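You operate a simulated robot arm through the tools that you are given. There is no shell and no other tool.

You run a simulated two-armed robot. Do the job below in one go: nothing can be reset, and whatever is moved stays where it is left.

## Task
Wrap the turntable's carton in 2 turns of film, then switch off.
Fine: The brown clamp goes into the yellow dock; the knob sets the turns.
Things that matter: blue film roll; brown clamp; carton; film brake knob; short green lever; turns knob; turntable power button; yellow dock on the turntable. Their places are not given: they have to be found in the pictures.

It is judged by the outcome, as a careful person would: the job done as asked, and still so three seconds after it is handed in. It fails if anything else is knocked over, pushed out of place, dropped, spilled or broken.

## Robot
Two 7-joint arms with fingered hands on one trunk that stands fixed in place. Base frame: the origin is at the foot of the trunk, x ahead of it, y to its left, z up. Readings come in mm, degrees, newtons and seconds.
The left shoulder is at [60, 138, 922], the right one opposite. Each reaches about 939 mm from its shoulder. Payload 4 kg a hand.
The TCP of each hand is the grasp point between the finger pads, 36 mm short of the fingertips. In the tool frame z runs along the fingers and y along their closing line. The gripper opens to 120 mm; its body begins 42 mm behind the TCP. The gripper is a hand of 5 fingers: y runs from the thumb to the fingers, the wrist lies at [-15, -109, -200] in the tool frame.
Orientation is that of the tool frame in the base frame, as a unit quaternion [w, x, y, z]. With the fingers straight down and the wrist toward the robot, the tool's x, y and z point along [0, 1, 0], [1, 0, 0] and [0, 0, -1] of the base frame.

## Interface
- The arms move only by the tool send_rows. It takes "left_deltas", "right_deltas" or both (then of equal length, played together; a hand with none holds still); each is a list of rows, each a list of 2 entries, a list of its own where there are three numbers: the turn, a rotation vector about the base's x, y, z in degrees, then the shift along the base's x, y, z in m. In form: [[[wx, wy, wz], [tx, ty, tz]], ...]. A call has 1 to 20 rows; each row is the pose to reach, as a shift and turn from the pose commanded when the call began. Rows are played at 5 a second. More than 50 mm and 8.6 degrees between two rows, and nothing of the call is played. Where a pose cannot be reached the arm comes as near as it can. A force on the tool above 40 N (or 10 N above the force at the start of the call, whichever is more), or a blocked arm, ends the call early, and 0.2 s more pass. In this call time passes only in rows, and 0.2 s behind the last. It gives the time, the measured TCP pose, the force on the tool (base axes), the opening and the grip force at its end, in the units of the frame above (readings bear some noise), with the torque about the TCP (base axes, N m) and any sound that the robot's microphone picked up, and new pictures: "pictures" is both (left out), scene, wrist or none (wrist: the cameras of the hands that moved).
- Cameras (640 x 400 px; columns grow to the right, rows downward): "scene" is now at [48.2, 23.4, 1550.6]; the picture's right is [0.29, -0.96, 0.00], its down [-0.68, -0.20, -0.70] and it looks along [0.67, 0.20, -0.71] (base axes); focal length 363 px, centre (320, 200). "left" rides on the left gripper at [-69, -79, -131] in its tool frame; the picture's right is [-0.78, -0.29, 0.55], its down [0.55, -0.73, 0.40] and it looks along [0.29, 0.61, 0.74] (tool axes); focal length 222 px, centre (320, 200). "right" rides on the right gripper at [69, -79, -131] in its tool frame; the picture's right is [-0.78, 0.29, -0.55], its down [-0.55, -0.73, 0.40] and it looks along [-0.29, 0.61, 0.74] (tool axes); focal length 222 px, centre (320, 200).
- slide_trunk(by): slides the trunk up (or, below 0, down) by that many mm; the arms and the scene camera ride with it, the base frame stays. It gives what a move gives, with no picture.
- finger_targets(index, middle, ring, little, thumb_bend, thumb_turn, hand): sets how far each is bent, from 0 (flat) to 100 (curled in); at 30 the hand is open as for a grip, at 70 the pads meet at the TCP. One left out holds its place. A second passes; each finger stops where it meets its share of the squeeze, and holds until it gets a number again. It is the only way to open and close the hand. It gives what a move gives, with no picture; readings hold the bend of each and the force on index, middle, ring, little, thumb and palm. thumb_turn goes from beside the hand (0) to across from the fingers (100), as for a grip.
- turn_head(pan, tilt): turns the head with the scene camera to pan (to the left, within 86 degrees either way) and tilt (down, from -29 to 69), counted from straight ahead of the robot. It gives what a move gives, and a new picture of the scene camera.
- locate(camera, pixels): for up to 12 pixels [column, row] of the newest picture of that camera ("zoom" is the newest enlarged one), the place [x, y, z] in the base frame of the surface seen there, good to about 3 mm. No time passes.
- close_up(camera, box): a new picture of the part [left, top, right, bottom] of that camera's present view, enlarged. No time passes.
- close_job(): hands the job in; it is judged then, once.

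Leave the grippers open and the arms clear of the work at the hand-in unless told otherwise.

The tools are called after "Call:" as a command line: name --argument value ..., lists and objects as JSON in quotes. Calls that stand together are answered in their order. send_rows: Moves the arms, as the interface text tells. Its arguments: {"type":"object","properties":{"left_deltas":{"type":"array","items":{"type":"array"}},"right_deltas":{"type":"array","items":{"type":"array"}},"pictures":{"type":"string","enum":["both","scene","wrist","none"]}},"required":[]} The other tools are called the same way: slide_trunk (by) moves the trunk up or down; finger_targets (index, middle, ring, little, thumb_bend, thumb_turn, hand) moves the fingers one by one; turn_head (pan, tilt) turns the head that bears the scene camera; locate (camera, pixels) gives the place of the surface under pixels of a picture; close_up (camera, box) takes an enlarged picture of a part of a camera's view; close_job () hands the job in.

At the start:

```text
clock: 0.0
left_tcp_pos: [479.9, 270.6, 1208.7]
left_tcp_rot: [0.0, 0.707, 0.707, 0.0]
left_contact_force: [0.0, 0.0, -0.7]
left_wrist_torque: [-0.01, -0.01, -0.02]
left_gripper_width: 119.7
left_gripper_force: 0.1
left_shape: jaw
left_bend: [30.0, 30.0, 30.0, 30.0, 30.0, 97.0]
left_finger forces: [0.0, 0.0, 0.0, 0.0, 0.0, 0.0]
right_tcp_pos: [656.3, -119.9, 1162.6]
right_tcp_rot: [0.0, 0.707, 0.707, 0.0]
right_contact_force: [0.7, 0.1, 0.4]
right_wrist_torque: [0.0, 0.0, 0.01]
right_gripper_width: 119.4
right_gripper_force: 0.0
right_shape: jaw
right_bend: [30.0, 30.0, 30.0, 30.0, 30.0, 97.0]
right_finger forces: [0.0, 0.0, 0.0, 0.0, 0.0, 0.0]
trunk travel left (down, up): [-500.0, 90.0]
head pan, tilt (commanded): [16.7, 45.6]
```

scene: 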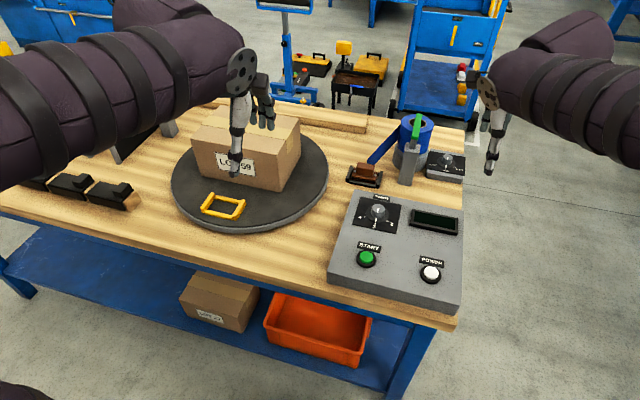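
right: 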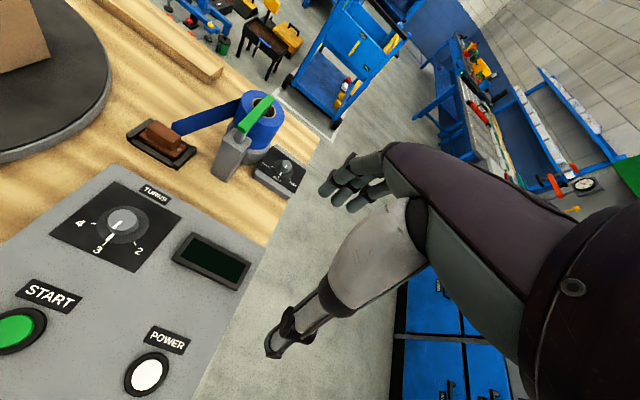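
left: 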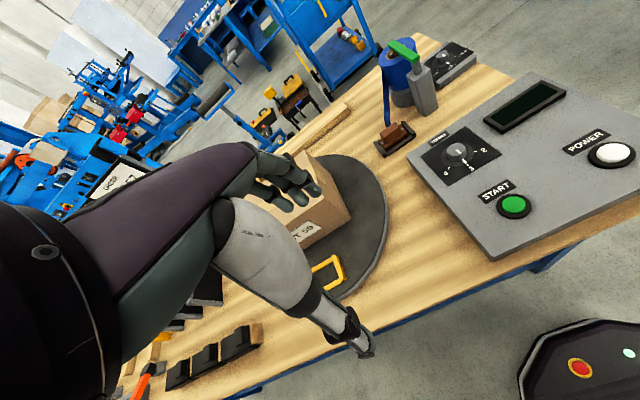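

I see the console with the turns knob (scene ~380,212), green START (366,258), white POWER (430,272), the brown clamp in a holder (365,172), the film roll with the green lever (412,135), the brake knob box (445,162), the turntable with the carton and the yellow dock (222,206). Next I take enlarged views to look at details.

Call:
close_up --camera "scene" --box '[320, 100, 480, 200]'

Call:
close_up --camera "scene" --box '[320, 180, 480, 320]'

Call:
close_up --camera "scene" --box '[160, 90, 340, 240]'

Call:
close_up --camera "right" --box '[100, 70, 320, 210]'

```text
4.00 times, centred on (400, 150) of scene
```

zoom: 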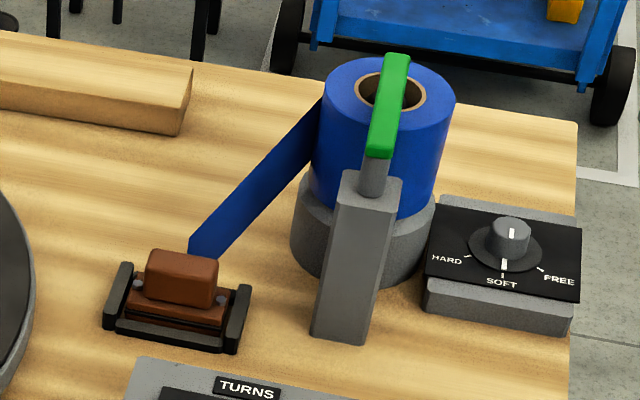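

```text
2.86 times, centred on (400, 250) of scene
```

zoom: 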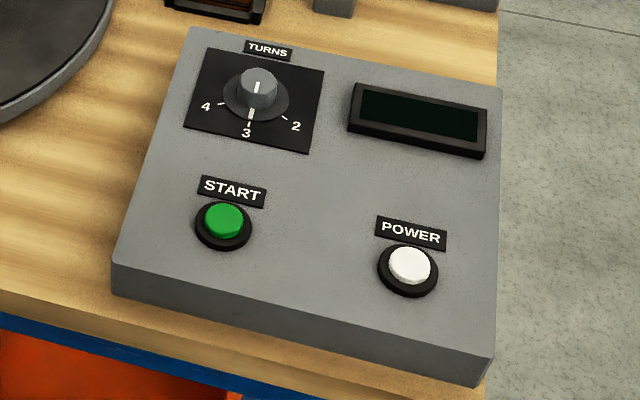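

```text
2.67 times, centred on (250, 165) of scene
```

zoom: 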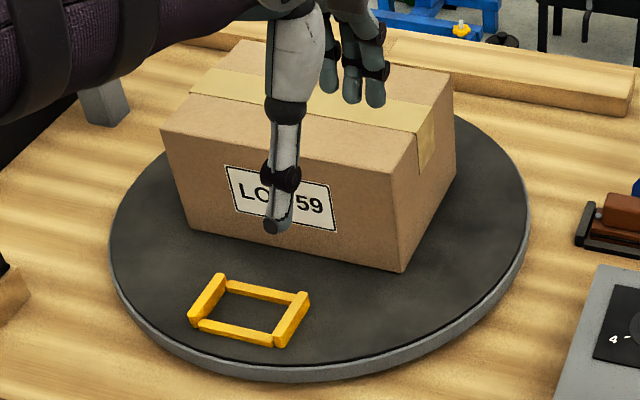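

```text
2.86 times, centred on (210, 140) of right
```

zoom: 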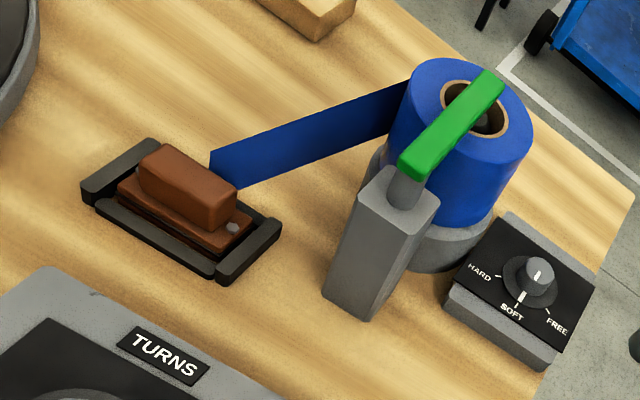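

The display is dark (power looks off), the turns knob points at 3, the brake knob points at SOFT, and the film runs from the roll to the brown clamp. Now I get the places of the main things from the right-hand close-up (zoom) and from the scene.

Call:
locate --camera "zoom" --pixels '[[190, 175], [150, 160], [225, 210], [120, 185], [230, 228], [280, 230], [155, 143], [90, 190], [490, 80], [410, 170], [405, 200], [538, 268]]'

Call:
locate --camera "scene" --pixels '[[379, 208], [366, 257], [430, 272], [206, 210], [240, 212], [212, 195], [243, 202], [222, 206], [190, 230], [300, 250], [350, 200], [440, 215]]'

```text
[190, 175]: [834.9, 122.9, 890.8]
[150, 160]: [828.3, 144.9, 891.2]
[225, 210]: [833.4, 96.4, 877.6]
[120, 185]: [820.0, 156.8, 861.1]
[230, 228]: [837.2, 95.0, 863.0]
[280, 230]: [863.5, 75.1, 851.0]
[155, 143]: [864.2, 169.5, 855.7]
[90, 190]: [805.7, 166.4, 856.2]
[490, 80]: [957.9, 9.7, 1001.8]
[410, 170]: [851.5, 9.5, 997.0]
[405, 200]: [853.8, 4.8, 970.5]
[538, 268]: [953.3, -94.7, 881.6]
```

```text
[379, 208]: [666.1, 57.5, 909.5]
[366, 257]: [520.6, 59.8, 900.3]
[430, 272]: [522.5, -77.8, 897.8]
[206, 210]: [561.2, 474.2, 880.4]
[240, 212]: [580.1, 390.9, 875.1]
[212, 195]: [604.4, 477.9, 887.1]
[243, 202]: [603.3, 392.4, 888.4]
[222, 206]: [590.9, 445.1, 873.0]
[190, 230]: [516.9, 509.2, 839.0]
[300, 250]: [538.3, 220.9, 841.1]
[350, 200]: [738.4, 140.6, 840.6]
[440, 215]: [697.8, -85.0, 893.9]
```

The bench top is at about z=840, the clamp handle top near (833,122,891), the dock near (585,435,880). I look closer at the dock, the clamp and the display at higher enlargement.

Call:
close_up --camera "scene" --box '[192, 180, 256, 220]'

Call:
locate --camera "zoom" --pixels '[[190, 140], [290, 160], [150, 240], [460, 210], [430, 330], [300, 175], [280, 300], [300, 240], [100, 80], [560, 340], [200, 150], [520, 220]]'

Call:
close_up --camera "scene" --box '[336, 150, 400, 190]'

```text
10.00 times, centred on (224, 200) of scene
```

zoom: 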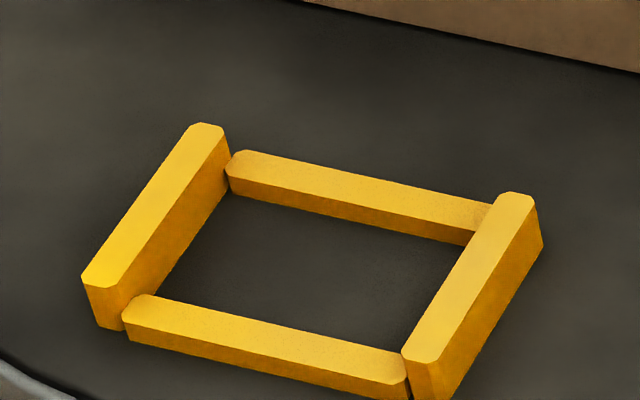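

```text
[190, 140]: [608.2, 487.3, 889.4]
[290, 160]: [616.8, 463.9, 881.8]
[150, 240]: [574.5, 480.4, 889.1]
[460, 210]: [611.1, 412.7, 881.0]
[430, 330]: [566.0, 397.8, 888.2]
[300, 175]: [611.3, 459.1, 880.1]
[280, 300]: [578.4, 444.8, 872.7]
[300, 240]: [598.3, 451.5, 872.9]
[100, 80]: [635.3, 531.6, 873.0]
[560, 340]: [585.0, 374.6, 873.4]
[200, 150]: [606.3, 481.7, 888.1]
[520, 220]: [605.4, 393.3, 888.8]
```

```text
10.00 times, centred on (368, 170) of scene
```

zoom: 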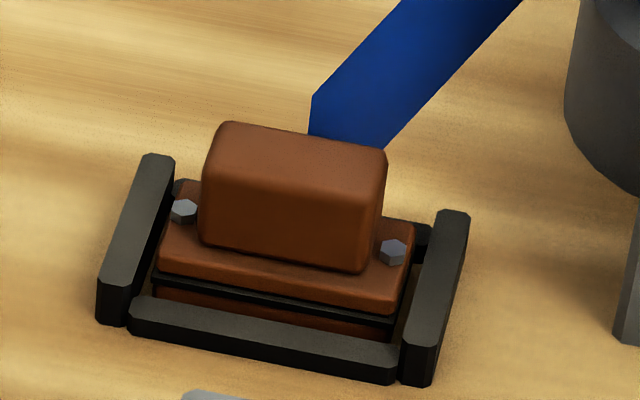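

Call:
locate --camera "zoom" --pixels '[[240, 135], [370, 160], [215, 165], [370, 200], [350, 220], [212, 235], [350, 265], [170, 260], [390, 305], [140, 190], [450, 240], [345, 110]]'

Call:
close_up --camera "scene" --box '[192, 180, 256, 220]'

```text
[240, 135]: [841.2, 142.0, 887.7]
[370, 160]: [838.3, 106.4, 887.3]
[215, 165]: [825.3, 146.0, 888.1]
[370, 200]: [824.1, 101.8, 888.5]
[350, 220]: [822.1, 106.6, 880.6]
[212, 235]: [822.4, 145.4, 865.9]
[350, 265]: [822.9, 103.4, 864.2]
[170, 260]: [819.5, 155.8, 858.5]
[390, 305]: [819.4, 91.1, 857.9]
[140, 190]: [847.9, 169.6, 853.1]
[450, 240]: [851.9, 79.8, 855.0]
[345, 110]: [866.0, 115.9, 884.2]
```

```text
10.00 times, centred on (224, 200) of scene
```

zoom: 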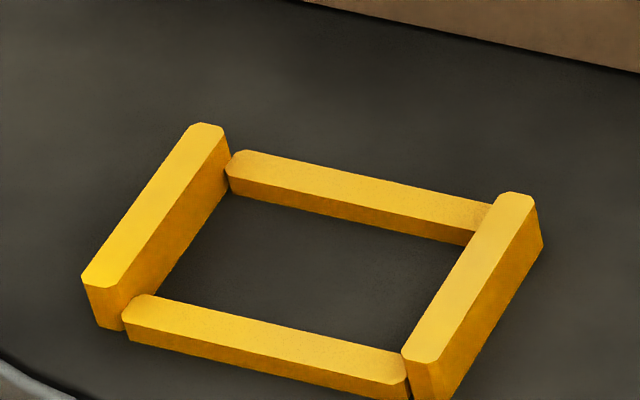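

The clamp handle spans about x 823–843, y 101–146, with its base y 91–157, lined up with the base axes. Now the dock's corners, from the enlarged dock picture.

Call:
locate --camera "zoom" --pixels '[[200, 128], [220, 135], [88, 277], [118, 283], [504, 200], [530, 207], [408, 352], [436, 357], [238, 178], [470, 236], [140, 303], [400, 372]]'

Call:
close_up --camera "scene" --box '[336, 150, 400, 190]'

Call:
locate --camera "zoom" --pixels '[[145, 160], [168, 165], [100, 285], [122, 292], [440, 215], [462, 220], [405, 350], [430, 355], [160, 305], [350, 350], [180, 185], [430, 230]]'

```text
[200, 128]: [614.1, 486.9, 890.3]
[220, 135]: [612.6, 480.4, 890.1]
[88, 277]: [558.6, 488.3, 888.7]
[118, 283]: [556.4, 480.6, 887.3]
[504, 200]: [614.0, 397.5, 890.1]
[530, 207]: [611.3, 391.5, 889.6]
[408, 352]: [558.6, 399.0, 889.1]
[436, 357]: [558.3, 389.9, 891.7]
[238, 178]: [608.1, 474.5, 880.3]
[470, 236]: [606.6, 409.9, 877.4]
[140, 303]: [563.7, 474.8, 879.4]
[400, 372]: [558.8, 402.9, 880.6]
```

```text
10.00 times, centred on (368, 170) of scene
```

zoom: 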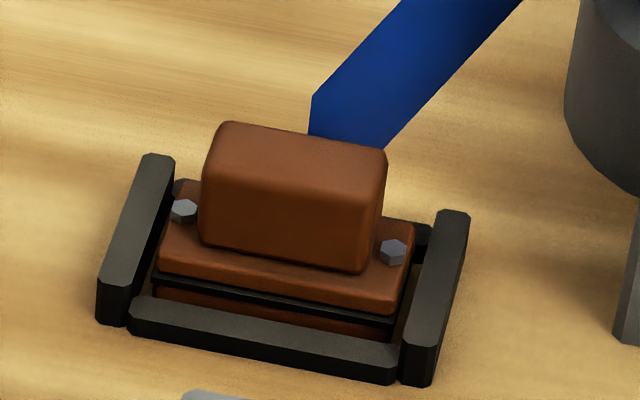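

```text
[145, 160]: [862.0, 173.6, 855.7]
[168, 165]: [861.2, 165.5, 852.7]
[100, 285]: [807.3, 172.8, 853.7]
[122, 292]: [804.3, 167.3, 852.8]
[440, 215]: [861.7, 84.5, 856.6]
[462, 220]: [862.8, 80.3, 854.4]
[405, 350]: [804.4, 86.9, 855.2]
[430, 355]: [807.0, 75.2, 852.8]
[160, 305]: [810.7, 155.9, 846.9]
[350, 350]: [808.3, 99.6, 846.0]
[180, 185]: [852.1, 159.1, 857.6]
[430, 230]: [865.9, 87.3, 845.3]
```

Dock centre is about (586, 439.5) with its floor at z 873 and walls along x, the same shape as the black holder centred at about (834, 125) on the bench at 840. Next I probe the film near the clamp, the carton's corners and the lever.

Call:
close_up --camera "right" --box '[120, 90, 280, 190]'

Call:
locate --camera "zoom" --pixels '[[220, 165], [240, 215], [300, 150], [320, 190], [400, 110], [430, 150], [450, 90], [200, 185], [150, 200], [230, 260], [260, 250], [480, 170]]'

Call:
locate --camera "scene" --pixels '[[196, 140], [299, 125], [281, 150], [280, 190], [191, 173], [225, 110], [262, 112], [250, 225], [328, 170], [172, 180], [245, 228], [270, 200]]'

```text
4.00 times, centred on (200, 140) of right
```

zoom: 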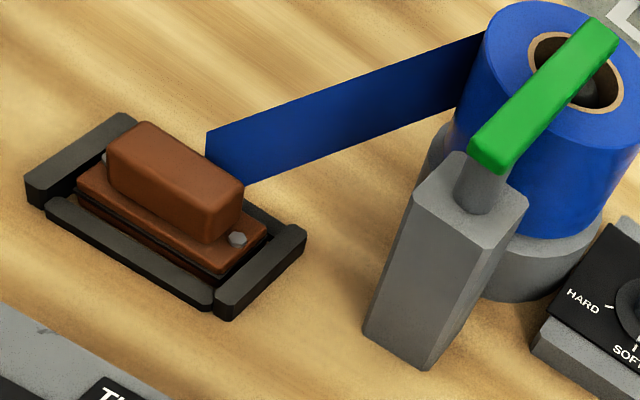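

```text
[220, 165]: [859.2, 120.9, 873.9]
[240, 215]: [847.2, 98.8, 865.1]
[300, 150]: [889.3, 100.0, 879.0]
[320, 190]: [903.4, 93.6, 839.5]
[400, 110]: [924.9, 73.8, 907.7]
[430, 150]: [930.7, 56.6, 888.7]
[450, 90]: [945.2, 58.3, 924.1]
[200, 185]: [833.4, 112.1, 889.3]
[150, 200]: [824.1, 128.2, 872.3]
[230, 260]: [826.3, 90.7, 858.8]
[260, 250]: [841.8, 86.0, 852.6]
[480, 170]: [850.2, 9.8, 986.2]
```

```text
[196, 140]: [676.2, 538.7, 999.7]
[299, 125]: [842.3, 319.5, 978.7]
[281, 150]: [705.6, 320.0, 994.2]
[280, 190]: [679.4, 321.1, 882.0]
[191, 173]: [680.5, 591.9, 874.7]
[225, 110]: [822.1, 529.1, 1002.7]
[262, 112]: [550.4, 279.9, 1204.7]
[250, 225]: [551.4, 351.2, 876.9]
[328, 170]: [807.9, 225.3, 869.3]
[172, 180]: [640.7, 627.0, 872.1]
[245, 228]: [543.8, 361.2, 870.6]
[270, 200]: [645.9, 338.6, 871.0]
```

The carton spans about x 678–843, y 320–540, top z 1000; the film is an upright ribbon leaving the clamp's far side toward the roll. I now bring the left hand to about (834,124,1080), high above the clamp, to look at how the fingers lie relative to handle and film.

Call:
send_rows --left_deltas '[[[0, 0, 0], [0.035, -0.015, -0.013]], [[0, 0, 0], [0.071, -0.029, -0.026]], [[0, 0, 0], [0.106, -0.044, -0.039]], [[0, 0, 0], [0.142, -0.059, -0.052]], [[0, 0, 0], [0.177, -0.073, -0.065]], [[0, 0, 0], [0.212, -0.088, -0.077]], [[0, 0, 0], [0.248, -0.103, -0.09]], [[0, 0, 0], [0.283, -0.118, -0.103]], [[0, 0, 0], [0.319, -0.132, -0.116]], [[0, 0, 0], [0.354, -0.147, -0.129]]]' --pictures "both"

```text
clock: 2.2
left_tcp_pos: [833.5, 122.6, 1077.4]
left_tcp_rot: [-0.001, 0.707, 0.708, 0.0]
left_contact_force: [0.5, 0.5, -0.4]
left_wrist_torque: [0.03, 0.01, 0.03]
left_gripper_width: 119.8
left_gripper_force: 0.1
left_shape: jaw
left_bend: [30.0, 30.0, 30.0, 30.0, 30.0, 97.0]
left_finger forces: [0.1, 0.1, 0.0, 0.0, 0.1, 0.0]
right_tcp_pos: [657.4, -120.8, 1161.5]
right_tcp_rot: [-0.001, 0.707, 0.707, -0.001]
right_contact_force: [0.2, -0.2, -0.4]
right_wrist_torque: [0.01, 0.04, 0.03]
right_gripper_width: 119.7
right_gripper_force: 0.0
right_shape: jaw
right_bend: [30.0, 30.0, 30.0, 30.0, 30.0, 97.0]
right_finger forces: [0.0, 0.0, 0.0, 0.1, 0.0, 0.0]
trunk travel left (down, up): [-500.0, 90.0]
head pan, tilt (commanded): [16.7, 45.6]
```

scene: 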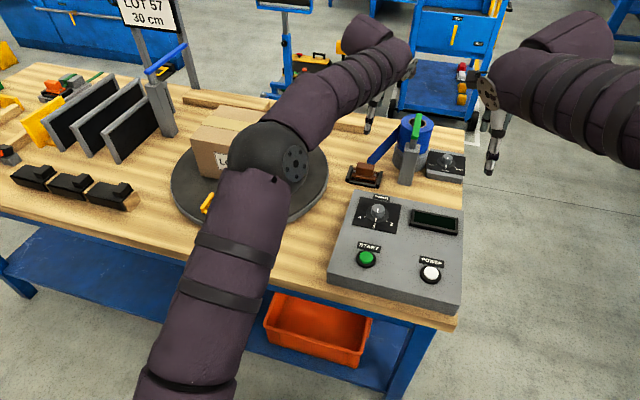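
left: 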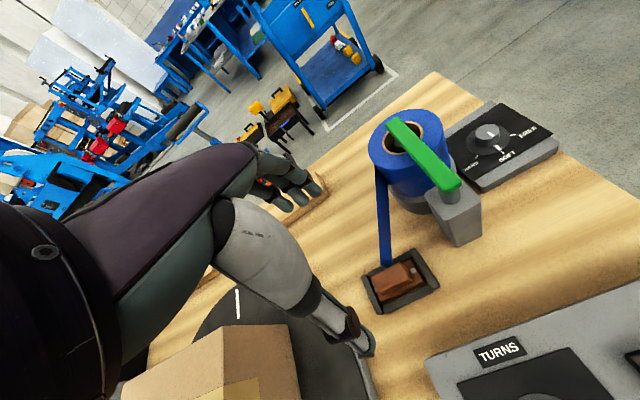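

The arm went there without contact. I look closer at the hand from the scene camera and the left camera, and at the sign that came into view ("LOT 57 30 cm").

Call:
close_up --camera "scene" --box '[336, 50, 464, 190]'

Call:
close_up --camera "left" --box '[220, 130, 480, 360]'

Call:
close_up --camera "scene" --box '[0, 0, 220, 210]'

Call:
close_up --camera "right" --box '[0, 0, 320, 210]'

```text
2.86 times, centred on (400, 120) of scene
```

zoom: 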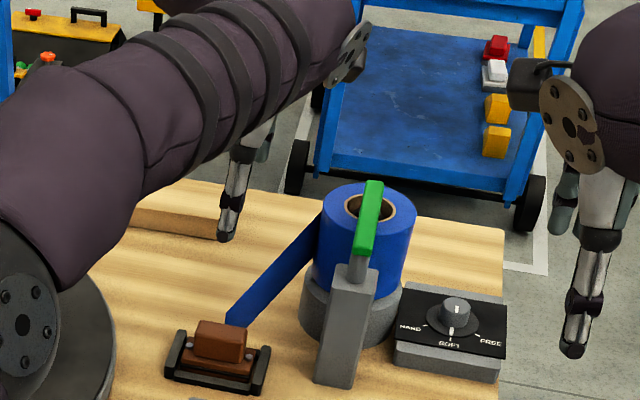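

```text
1.74 times, centred on (350, 245) of left
```

zoom: 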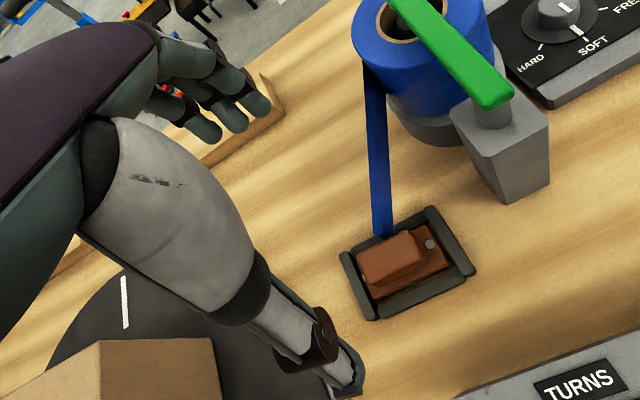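

```text
1.90 times, centred on (110, 105) of scene
```

zoom: 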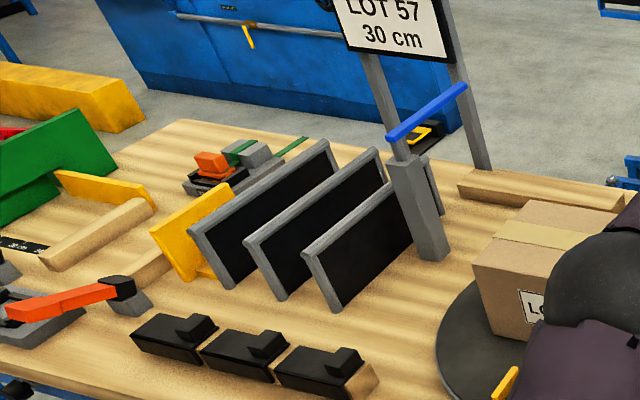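

```text
1.90 times, centred on (160, 105) of right
```

zoom: 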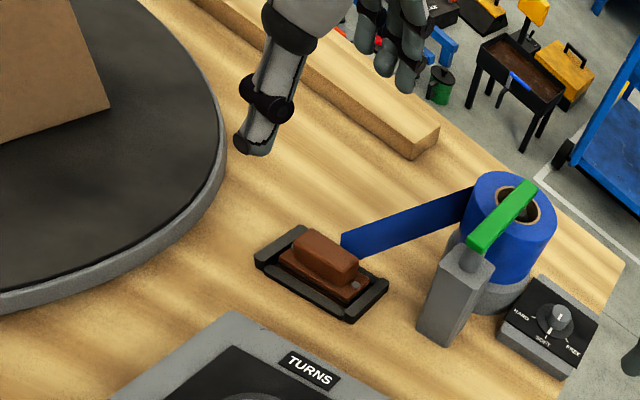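

I locate the left hand's fingertips and thumb tip in the left picture (fingers near (283,205)–(318,190), thumb near (365,350)) to know how far they reach around the TCP.

Call:
locate --camera "left" --pixels '[[282, 204], [300, 198], [315, 190], [284, 196], [302, 188], [316, 183], [352, 325], [366, 352], [360, 340], [290, 175], [265, 190], [340, 305]]'

```text
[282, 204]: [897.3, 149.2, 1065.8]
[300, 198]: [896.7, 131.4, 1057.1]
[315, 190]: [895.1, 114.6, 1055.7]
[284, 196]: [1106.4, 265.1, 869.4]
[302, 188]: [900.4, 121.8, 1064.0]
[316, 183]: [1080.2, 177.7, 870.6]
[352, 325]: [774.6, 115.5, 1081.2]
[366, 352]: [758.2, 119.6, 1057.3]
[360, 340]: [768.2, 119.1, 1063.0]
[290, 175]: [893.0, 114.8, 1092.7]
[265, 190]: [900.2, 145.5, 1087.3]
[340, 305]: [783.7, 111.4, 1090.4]
```

Open, the fingers sit about 62 mm on one side of the TCP and the thumb about 70 mm on the other. Gripping the handle by its two ends (thumb at the +y end, fingers at the −y end) keeps them off the film and, later, off the carton. I turn the left hand −90° about the vertical here, at z 1077, well above everything.

Call:
send_rows --left_deltas '[[[0, 0, -8], [0, 0, 0]], [[0, 0, -16], [0, 0, 0]], [[0, 0, -24], [0, 0, 0]], [[0, 0, -32], [0, 0, 0]], [[0, 0, -40], [0, 0, 0]], [[0, 0, -48], [0, 0, 0]], [[0, 0, -56], [0, 0, 0]], [[0, 0, -64], [0, 0, 0]], [[0, 0, -72], [0, 0, 0]], [[0, 0, -80], [0, 0, 0]], [[0, 0, -88], [0, 0, 0]], [[0, 0, -90], [0, 0, 0]]]' --pictures "both"

```text
clock: 4.8
left_tcp_pos: [725.9, 147.4, 1090.0]
left_tcp_rot: [0.0, 1.0, 0.0, 0.001]
left_contact_force: [-1.4, -0.9, 0.3]
left_wrist_torque: [0.01, -0.07, 0.01]
left_gripper_width: 120.1
left_gripper_force: 0.1
left_shape: jaw
left_bend: [30.0, 30.0, 30.0, 30.0, 30.0, 97.0]
left_finger forces: [0.1, 0.0, 0.1, 0.0, 0.1, 0.0]
left hand out of reach, approached as far as the arm can: row 5, 6, 7, 8, 9, 10, 11, 12
right_tcp_pos: [653.3, -119.3, 1165.8]
right_tcp_rot: [0.002, 0.708, 0.707, 0.001]
right_contact_force: [-0.8, -0.1, 0.4]
right_wrist_torque: [-0.01, -0.08, -0.02]
right_gripper_width: 120.0
right_gripper_force: 0.0
right_shape: jaw
right_bend: [30.0, 30.0, 30.0, 30.0, 30.0, 97.0]
right_finger forces: [0.0, 0.1, 0.1, 0.0, 0.0, 0.0]
trunk travel left (down, up): [-500.0, 90.0]
head pan, tilt (commanded): [16.7, 45.6]
```

scene: 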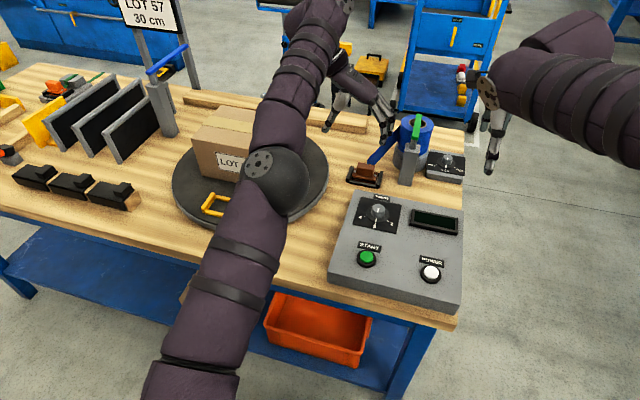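
left: 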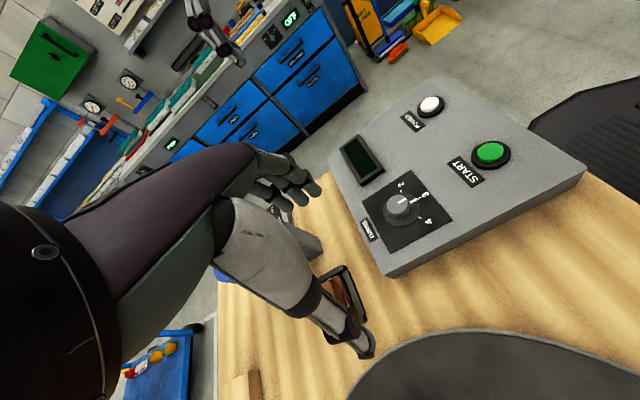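

The turn worked, but the hand had to come back to x=726: with this orientation the arm is at its reach limit (the wrist about 757 mm from the shoulder). Raising the trunk by 90 mm brings the shoulder nearer in height, which gains reach, so I slide the trunk up now.

Call:
slide_trunk --by 90

```text
clock: 6.0
left_tcp_pos: [729.6, 147.7, 1178.7]
left_tcp_rot: [0.0, 1.0, 0.0, 0.0]
left_contact_force: [0.7, 1.0, 0.2]
left_wrist_torque: [0.01, 0.04, 0.0]
left_gripper_width: 119.9
left_gripper_force: 0.1
left_shape: jaw
left_bend: [30.0, 30.0, 30.0, 30.0, 30.0, 97.0]
left_finger forces: [0.0, 0.1, 0.1, 0.0, 0.0, 0.0]
right_tcp_pos: [655.5, -120.7, 1253.1]
right_tcp_rot: [0.0, 0.707, 0.707, 0.0]
right_contact_force: [-0.3, 0.5, -0.2]
right_wrist_torque: [-0.01, 0.03, -0.01]
right_gripper_width: 119.8
right_gripper_force: 0.0
right_shape: jaw
right_bend: [30.0, 30.0, 30.0, 30.0, 30.0, 97.0]
right_finger forces: [0.0, 0.0, 0.1, 0.0, 0.0, 0.0]
trunk travel left (down, up): [-590.0, 0.0]
head pan, tilt (commanded): [16.7, 45.6]
```

The trunk is up; the left TCP reads (729.6,147.7,1178.7). I lower the hand by 110 mm with a −8° tilt about y (wrist leaning toward the robot) to see how the commanded pose relates to the reading; below here is only bare bench and the console corner, whose top is under 910.

Call:
send_rows --left_deltas '[[[0, -2, 0], [0, 0, -0.03]], [[0, -4, 0], [0, 0, -0.06]], [[0, -6, 0], [0, 0, -0.09]], [[0, -8, 0], [0, 0, -0.11]]]' --pictures "none"

```text
clock: 7.0
left_tcp_pos: [755.8, 138.0, 1171.0]
left_tcp_rot: [-0.008, 0.996, -0.033, 0.077]
left_contact_force: [0.1, -1.1, -0.6]
left_wrist_torque: [0.01, 0.03, 0.03]
left_gripper_width: 120.2
left_gripper_force: 0.0
left_shape: jaw
left_bend: [30.0, 30.0, 30.0, 30.0, 30.0, 97.0]
left_finger forces: [0.0, 0.0, 0.0, 0.0, 0.0, 0.1]
left hand out of reach, approached as far as the arm can: row 1, 2, 3, 4
right_tcp_pos: [656.6, -120.6, 1251.2]
right_tcp_rot: [-0.002, 0.707, 0.707, 0.0]
right_contact_force: [0.4, -0.1, 0.7]
right_wrist_torque: [-0.01, 0.01, 0.0]
right_gripper_width: 120.0
right_gripper_force: 0.0
right_shape: jaw
right_bend: [30.0, 30.0, 30.0, 30.0, 30.0, 97.0]
right_finger forces: [0.0, 0.0, 0.0, 0.0, 0.1, 0.0]
trunk travel left (down, up): [-590.0, 0.0]
head pan, tilt (commanded): [16.7, 45.6]
```

The reading shows the command was still at the earlier unreached place, so the arm is lagging behind it. I send a few zero rows to see where it settles.

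Call:
send_rows --left_deltas '[[[0, 0, 0], [0, 0, 0]], [[0, 0, 0], [0, 0, 0]], [[0, 0, 0], [0, 0, 0]]]' --pictures "both"

```text
clock: 7.8
left_tcp_pos: [755.5, 138.7, 1171.9]
left_tcp_rot: [-0.009, 0.996, -0.032, 0.077]
left_contact_force: [-0.6, -0.1, 0.4]
left_wrist_torque: [0.0, -0.01, 0.01]
left_gripper_width: 119.9
left_gripper_force: 0.0
left_shape: jaw
left_bend: [30.0, 30.0, 30.0, 30.0, 30.0, 97.0]
left_finger forces: [0.0, 0.2, 0.0, 0.0, 0.0, 0.0]
right_tcp_pos: [655.3, -119.3, 1253.2]
right_tcp_rot: [-0.001, 0.707, 0.707, 0.0]
right_contact_force: [0.4, 0.7, -0.5]
right_wrist_torque: [0.03, 0.06, -0.04]
right_gripper_width: 119.8
right_gripper_force: 0.1
right_shape: jaw
right_bend: [30.0, 30.0, 30.0, 30.0, 30.0, 97.0]
right_finger forces: [0.0, 0.0, 0.0, 0.0, 0.0, 0.0]
trunk travel left (down, up): [-590.0, 0.0]
head pan, tilt (commanded): [16.7, 45.6]
```

scene: 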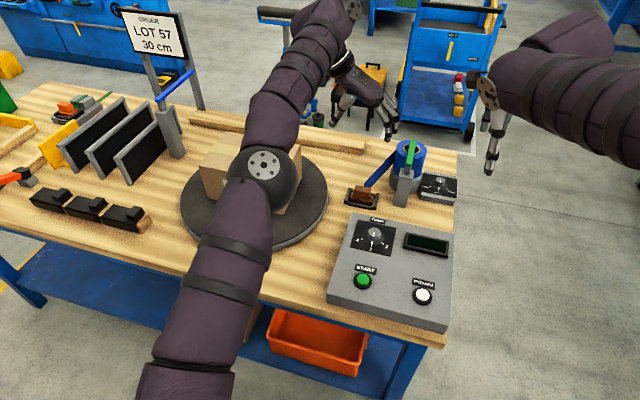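
left: 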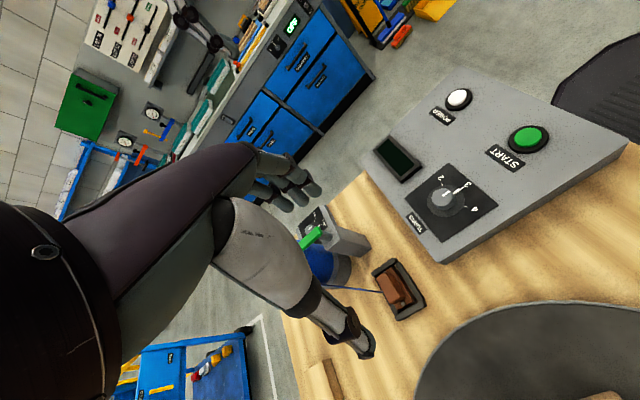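

It settled at (755.5,138.7,1171.9) with about −8.8° tilt and 3.7° of extra yaw. I now move by small known steps to about (780,130,1080), correcting the yaw, and check the reading.

Call:
send_rows --left_deltas '[[[0, 0, 1], [0.006, -0.002, -0.023]], [[0, 0, 2], [0.012, -0.004, -0.046]], [[-1, 0, 3], [0.018, -0.006, -0.069]], [[-1, 0.5, 3.7], [0.024, -0.008, -0.092]], [[-1, 0.5, 3.7], [0.024, -0.008, -0.092]]]' --pictures "none"

```text
clock: 9.1
left_tcp_pos: [778.6, 130.8, 1077.8]
left_tcp_rot: [-0.002, 0.997, 0.001, 0.073]
left_contact_force: [-0.7, 0.5, 0.5]
left_wrist_torque: [0.0, -0.04, 0.01]
left_gripper_width: 120.1
left_gripper_force: 0.0
left_shape: jaw
left_bend: [30.0, 30.0, 30.0, 30.0, 30.0, 97.0]
left_finger forces: [0.0, 0.0, 0.1, 0.0, 0.0, 0.0]
right_tcp_pos: [655.9, -119.8, 1252.7]
right_tcp_rot: [0.0, 0.707, 0.707, -0.001]
right_contact_force: [-0.4, 0.6, -0.6]
right_wrist_torque: [-0.01, -0.03, 0.02]
right_gripper_width: 120.0
right_gripper_force: 0.2
right_shape: jaw
right_bend: [30.0, 30.0, 30.0, 30.0, 30.0, 97.0]
right_finger forces: [0.0, 0.0, 0.1, 0.1, 0.1, 0.1]
trunk travel left (down, up): [-590.0, 0.0]
head pan, tilt (commanded): [16.7, 45.6]
```

Deltas now act from the actual pose, and the TCP is at (778.6,130.8,1077.8). I move on to above the clamp at (834,124,1040), still 35 mm above the lever top, and take pictures.

Call:
send_rows --left_deltas '[[[0, 0, 0], [0.028, -0.003, -0.019]], [[0, 0, 0], [0.055, -0.007, -0.038]], [[0, 0, 0], [0.055, -0.007, -0.038]]]' --pictures "both"

```text
clock: 9.8
left_tcp_pos: [785.1, 124.1, 1050.7]
left_tcp_rot: [-0.002, 0.997, 0.002, 0.073]
left_contact_force: [-0.3, -0.3, -0.9]
left_wrist_torque: [-0.02, 0.0, 0.0]
left_gripper_width: 120.2
left_gripper_force: 0.1
left_shape: jaw
left_bend: [30.0, 30.0, 30.0, 30.0, 30.0, 97.0]
left_finger forces: [0.0, 0.0, 0.0, 0.0, 0.0, 0.0]
left hand out of reach, approached as far as the arm can: row 1, 2, 3
right_tcp_pos: [655.2, -120.0, 1252.8]
right_tcp_rot: [-0.001, 0.707, 0.707, 0.0]
right_contact_force: [0.0, -0.2, 0.7]
right_wrist_torque: [0.01, -0.03, 0.01]
right_gripper_width: 119.8
right_gripper_force: 0.1
right_shape: jaw
right_bend: [30.0, 30.0, 30.0, 30.0, 30.0, 97.0]
right_finger forces: [0.0, 0.1, 0.0, 0.1, 0.0, 0.1]
trunk travel left (down, up): [-590.0, 0.0]
head pan, tilt (commanded): [16.7, 45.6]
```

scene: 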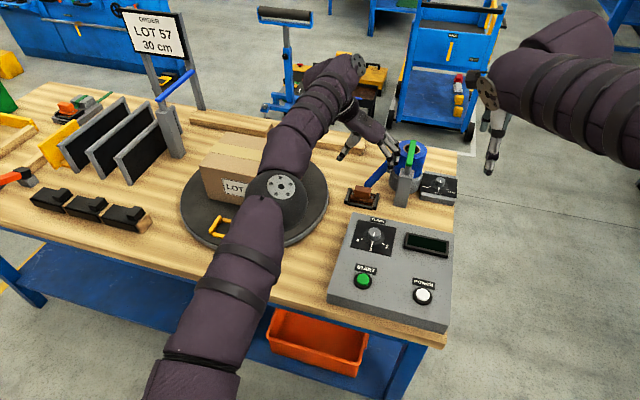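
left: 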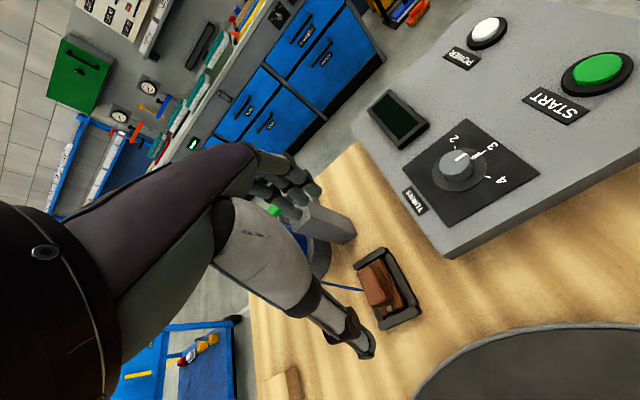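

It stopped at (785,124,1051): this orientation limits the reach at this height. Lower down the arm gains reach, so I go straight down here to z≈985 (fingers at x<815, clear of the post at x>835) and then try forward.

Call:
send_rows --left_deltas '[[[0, 0, 0], [0, 0, -0.022]], [[0, 0, 0], [0, 0, -0.044]], [[0, 0, 0], [0, 0, -0.065]], [[0, 0, 0], [0.02, 0, -0.065]], [[0, 0, 0], [0.035, 0, -0.065]], [[0, 0, 0], [0.049, 0, -0.065]]]' --pictures "none"

```text
clock: 11.2
left_tcp_pos: [789.0, 122.2, 987.5]
left_tcp_rot: [-0.001, 0.997, 0.001, 0.073]
left_contact_force: [-0.4, 0.2, -0.1]
left_wrist_torque: [0.0, -0.01, 0.0]
left_gripper_width: 120.1
left_gripper_force: 0.0
left_shape: jaw
left_bend: [30.0, 30.0, 30.0, 30.0, 30.0, 97.0]
left_finger forces: [0.1, 0.1, 0.0, 0.0, 0.0, 0.0]
left hand out of reach, approached as far as the arm can: row 4, 5, 6
right_tcp_pos: [656.2, -119.1, 1253.1]
right_tcp_rot: [-0.001, 0.707, 0.707, 0.0]
right_contact_force: [0.6, -0.7, -0.1]
right_wrist_torque: [-0.05, -0.01, 0.01]
right_gripper_width: 119.8
right_gripper_force: 0.1
right_shape: jaw
right_bend: [30.0, 30.0, 30.0, 30.0, 30.0, 97.0]
right_finger forces: [0.1, 0.0, 0.0, 0.0, 0.0, 0.0]
trunk travel left (down, up): [-590.0, 0.0]
head pan, tilt (commanded): [16.7, 45.6]
```

Still limited at x≈789 with this yaw, so the end grip is not reachable without a big tilt. Before choosing another grip I look at the clamp and film from the left camera here.

Call:
close_up --camera "left" --box '[240, 200, 480, 350]'

Call:
close_up --camera "scene" --box '[320, 110, 432, 220]'

Call:
close_up --camera "right" --box '[60, 70, 300, 230]'

```text
2.67 times, centred on (360, 275) of left
```

zoom: 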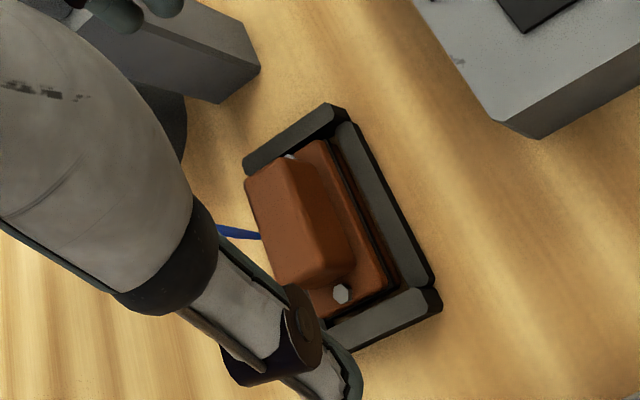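

```text
3.64 times, centred on (376, 165) of scene
```

zoom: 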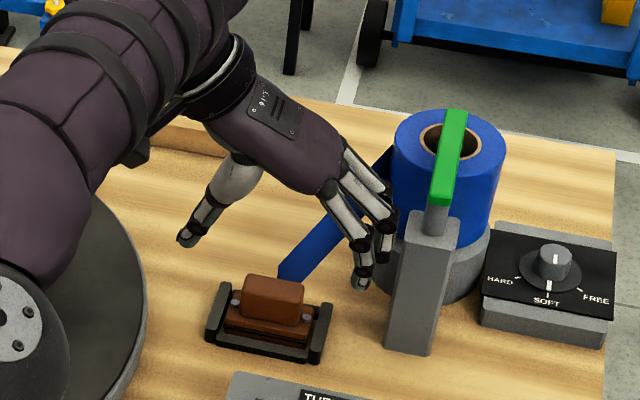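

```text
2.50 times, centred on (180, 150) of right
```

zoom: 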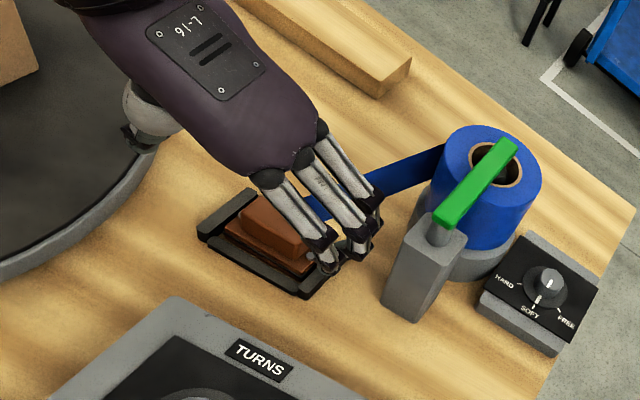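

From these views the hand's fingers run along x from index (near the robot) outward, and tilting about the closing line (y) does not disturb the end grip. So I increase the tilt to about −25° here, which brings the wrist nearer, then move forward to about x=826 at z≈990.

Call:
send_rows --left_deltas '[[[0, -6, 0], [0, 0, 0.002]], [[0, -12, 0], [0, 0, 0.004]], [[0, -17, 0], [0, 0.001, 0.005]], [[0, -17, 0], [0.019, 0.001, 0.005]], [[0, -17, 0], [0.037, 0.002, 0.005]], [[0, -17, 0], [0.037, 0.002, 0.005]]]' --pictures "both"

```text
clock: 12.7
left_tcp_pos: [826.1, 123.4, 993.1]
left_tcp_rot: [-0.002, 0.976, 0.001, 0.219]
left_contact_force: [-0.1, 0.4, -0.3]
left_wrist_torque: [0.03, 0.03, -0.03]
left_gripper_width: 119.7
left_gripper_force: 0.1
left_shape: jaw
left_bend: [30.0, 30.0, 30.0, 30.0, 30.0, 97.0]
left_finger forces: [0.0, 0.0, 0.0, 0.1, 0.0, 0.0]
right_tcp_pos: [655.7, -120.1, 1252.6]
right_tcp_rot: [0.0, 0.707, 0.707, 0.0]
right_contact_force: [0.0, -0.2, 0.0]
right_wrist_torque: [-0.01, -0.03, -0.02]
right_gripper_width: 119.7
right_gripper_force: 0.0
right_shape: jaw
right_bend: [30.0, 30.0, 30.0, 30.0, 30.0, 97.0]
right_finger forces: [0.1, 0.1, 0.0, 0.1, 0.0, 0.0]
trunk travel left (down, up): [-590.0, 0.0]
head pan, tilt (commanded): [16.7, 45.6]
```

scene: 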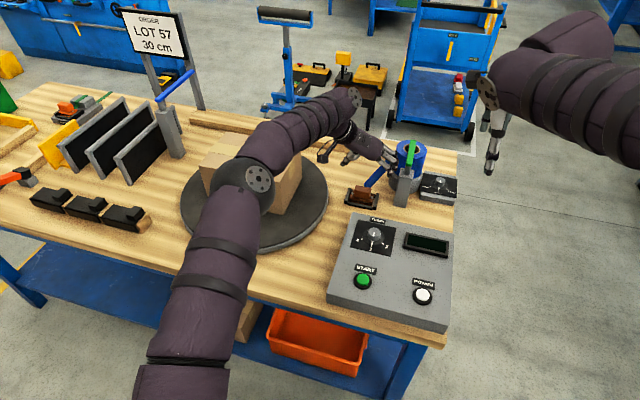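
left: 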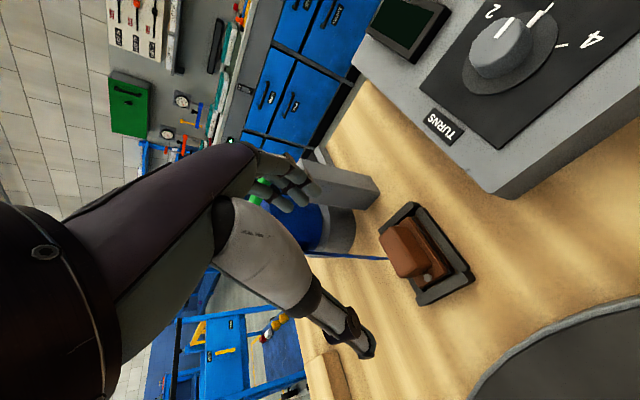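

Reached (826,123,993) with −25° tilt. I narrow the hand now by bending fingers and thumb to 46, so they clear the lever post and roll when lowering.

Call:
finger_targets --hand "left" --index 46 --middle 46 --ring 46 --little 46 --thumb_bend 46

Call:
close_up --camera "scene" --box '[304, 100, 432, 220]'

Call:
close_up --camera "right" --box '[60, 70, 300, 230]'

Call:
close_up --camera "left" --box '[220, 130, 480, 360]'

```text
clock: 13.7
left_tcp_pos: [825.5, 122.8, 993.0]
left_tcp_rot: [-0.001, 0.976, 0.001, 0.219]
left_contact_force: [0.9, 0.1, -0.3]
left_wrist_torque: [-0.05, -0.01, 0.02]
left_gripper_width: 72.3
left_gripper_force: 0.0
left_shape: fingers
left_bend: [46.0, 46.0, 46.0, 46.0, 46.0, 97.0]
left_finger forces: [0.1, 0.1, 0.1, 0.0, 0.1, 0.0]
right_tcp_pos: [656.6, -119.4, 1251.5]
right_tcp_rot: [0.001, 0.708, 0.707, 0.0]
right_contact_force: [-0.4, 0.2, 0.2]
right_wrist_torque: [0.03, -0.03, 0.02]
right_gripper_width: 119.7
right_gripper_force: 0.1
right_shape: jaw
right_bend: [30.0, 30.0, 30.0, 30.0, 30.0, 97.0]
right_finger forces: [0.1, 0.0, 0.0, 0.0, 0.0, 0.1]
trunk travel left (down, up): [-590.0, 0.0]
head pan, tilt (commanded): [16.7, 45.6]
```

```text
3.33 times, centred on (368, 160) of scene
```

zoom: 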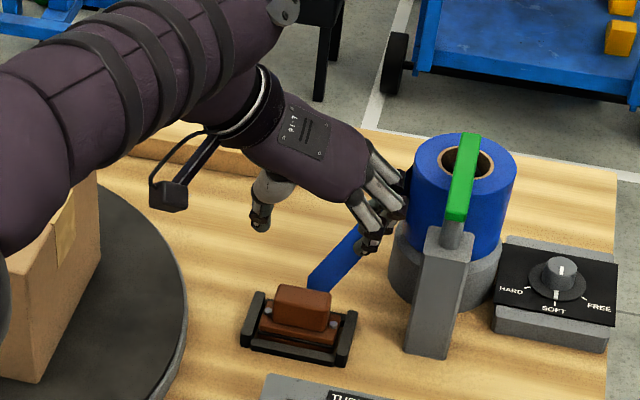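

```text
2.50 times, centred on (180, 150) of right
```

zoom: 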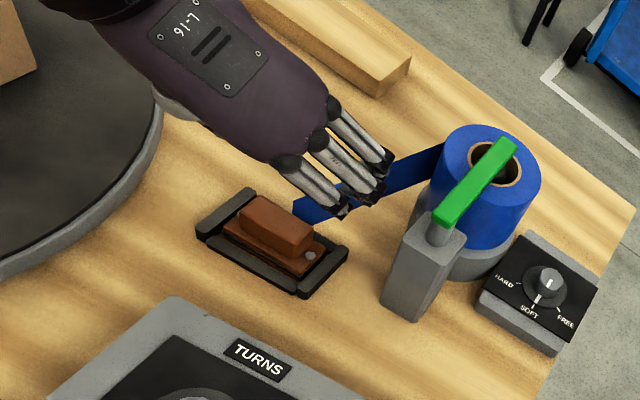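

```text
1.74 times, centred on (350, 245) of left
```

zoom: 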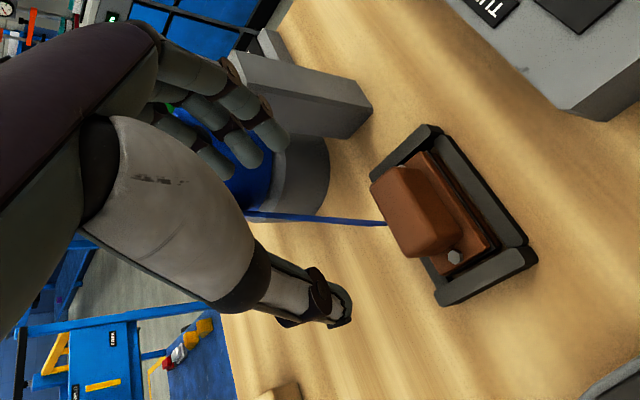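

Width is now 72 mm. I locate the fingertips and thumb tip in the newest enlarged left picture (tips at about (272,140), (245,155), (215,165); thumb (335,312)).

Call:
locate --camera "zoom" --pixels '[[275, 143], [265, 125], [247, 158], [238, 140], [220, 172], [205, 155], [340, 315], [330, 290], [310, 325], [240, 105], [375, 222], [300, 216]]'

```text
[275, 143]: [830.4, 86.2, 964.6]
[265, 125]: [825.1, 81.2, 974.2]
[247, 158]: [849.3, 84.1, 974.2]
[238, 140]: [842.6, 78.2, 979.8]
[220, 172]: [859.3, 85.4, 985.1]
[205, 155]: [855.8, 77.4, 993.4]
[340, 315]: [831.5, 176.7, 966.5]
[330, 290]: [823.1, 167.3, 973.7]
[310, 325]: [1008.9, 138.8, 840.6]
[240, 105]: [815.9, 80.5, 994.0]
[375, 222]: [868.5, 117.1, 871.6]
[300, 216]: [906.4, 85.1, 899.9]
```

The index tip sits about 28 mm below the TCP and opposes the thumb; the middle finger would miss the narrow handle, so I will pinch with index and thumb only. I lower to about (828,123.5,903), where the tips stay above the base plate and bolts (~868).

Call:
send_rows --left_deltas '[[[0, 0, 0], [0.002, 0.001, -0.025]], [[0, 0, 0], [0.002, 0.001, -0.05]], [[0, 0, 0], [0.002, 0.001, -0.07]], [[0, 0, 0], [0.002, 0.001, -0.08]], [[0, 0, 0], [0.002, 0.001, -0.087]], [[0, 0, 0], [0.002, 0.001, -0.09]]]' --pictures "both"

Call:
close_up --camera "left" --box '[220, 130, 480, 360]'

Call:
close_up --camera "scene" --box '[320, 150, 416, 220]'

Call:
close_up --camera "right" --box '[60, 70, 300, 230]'

```text
clock: 15.1
left_tcp_pos: [827.8, 125.8, 903.0]
left_tcp_rot: [-0.001, 0.976, 0.001, 0.219]
left_contact_force: [0.5, -0.6, 0.2]
left_wrist_torque: [-0.01, 0.0, -0.02]
left_gripper_width: 72.3
left_gripper_force: 0.0
left_shape: fingers
left_bend: [46.0, 46.0, 46.0, 46.0, 46.0, 97.0]
left_finger forces: [0.0, 0.1, 0.0, 0.0, 0.0, 0.0]
right_tcp_pos: [655.3, -120.2, 1253.0]
right_tcp_rot: [0.0, 0.707, 0.707, 0.001]
right_contact_force: [0.7, 0.3, -0.3]
right_wrist_torque: [-0.01, 0.02, 0.0]
right_gripper_width: 120.1
right_gripper_force: 0.1
right_shape: jaw
right_bend: [30.0, 30.0, 30.0, 30.0, 30.0, 97.0]
right_finger forces: [0.0, 0.0, 0.1, 0.0, 0.0, 0.1]
trunk travel left (down, up): [-590.0, 0.0]
head pan, tilt (commanded): [16.7, 45.6]
```

scene: 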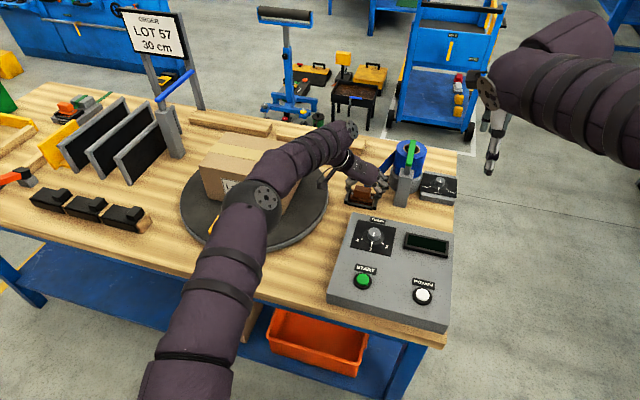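
left: 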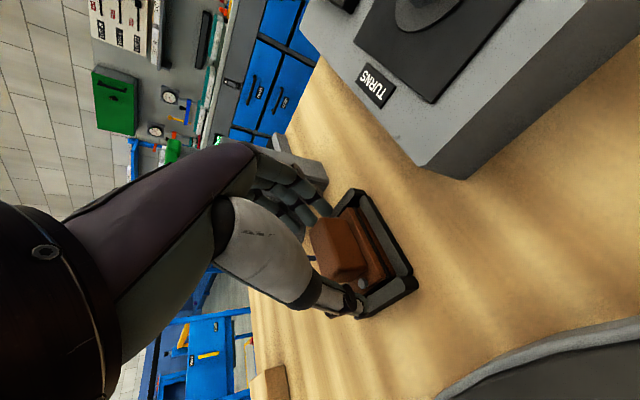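

```text
1.74 times, centred on (350, 245) of left
```

zoom: 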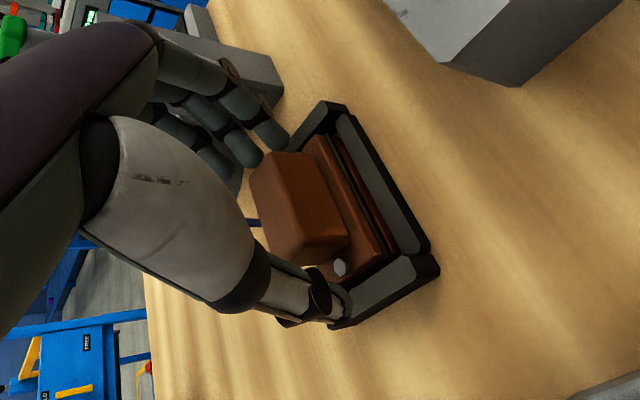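

```text
5.71 times, centred on (368, 185) of scene
```

zoom: 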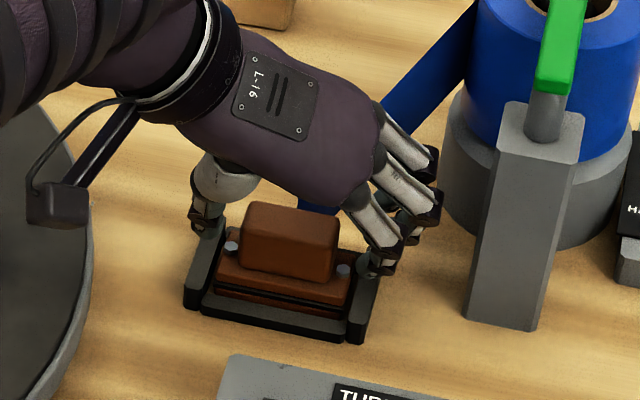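

```text
2.50 times, centred on (180, 150) of right
```

zoom: 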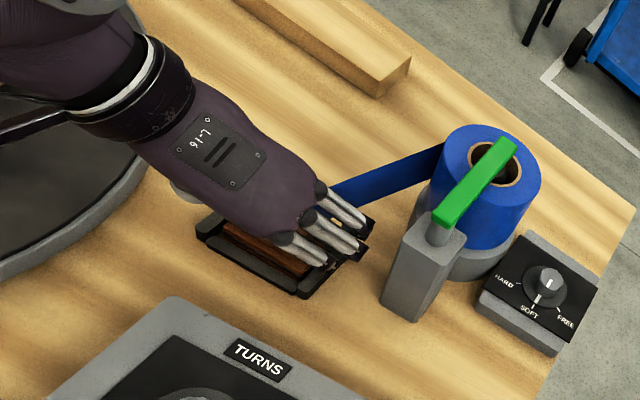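

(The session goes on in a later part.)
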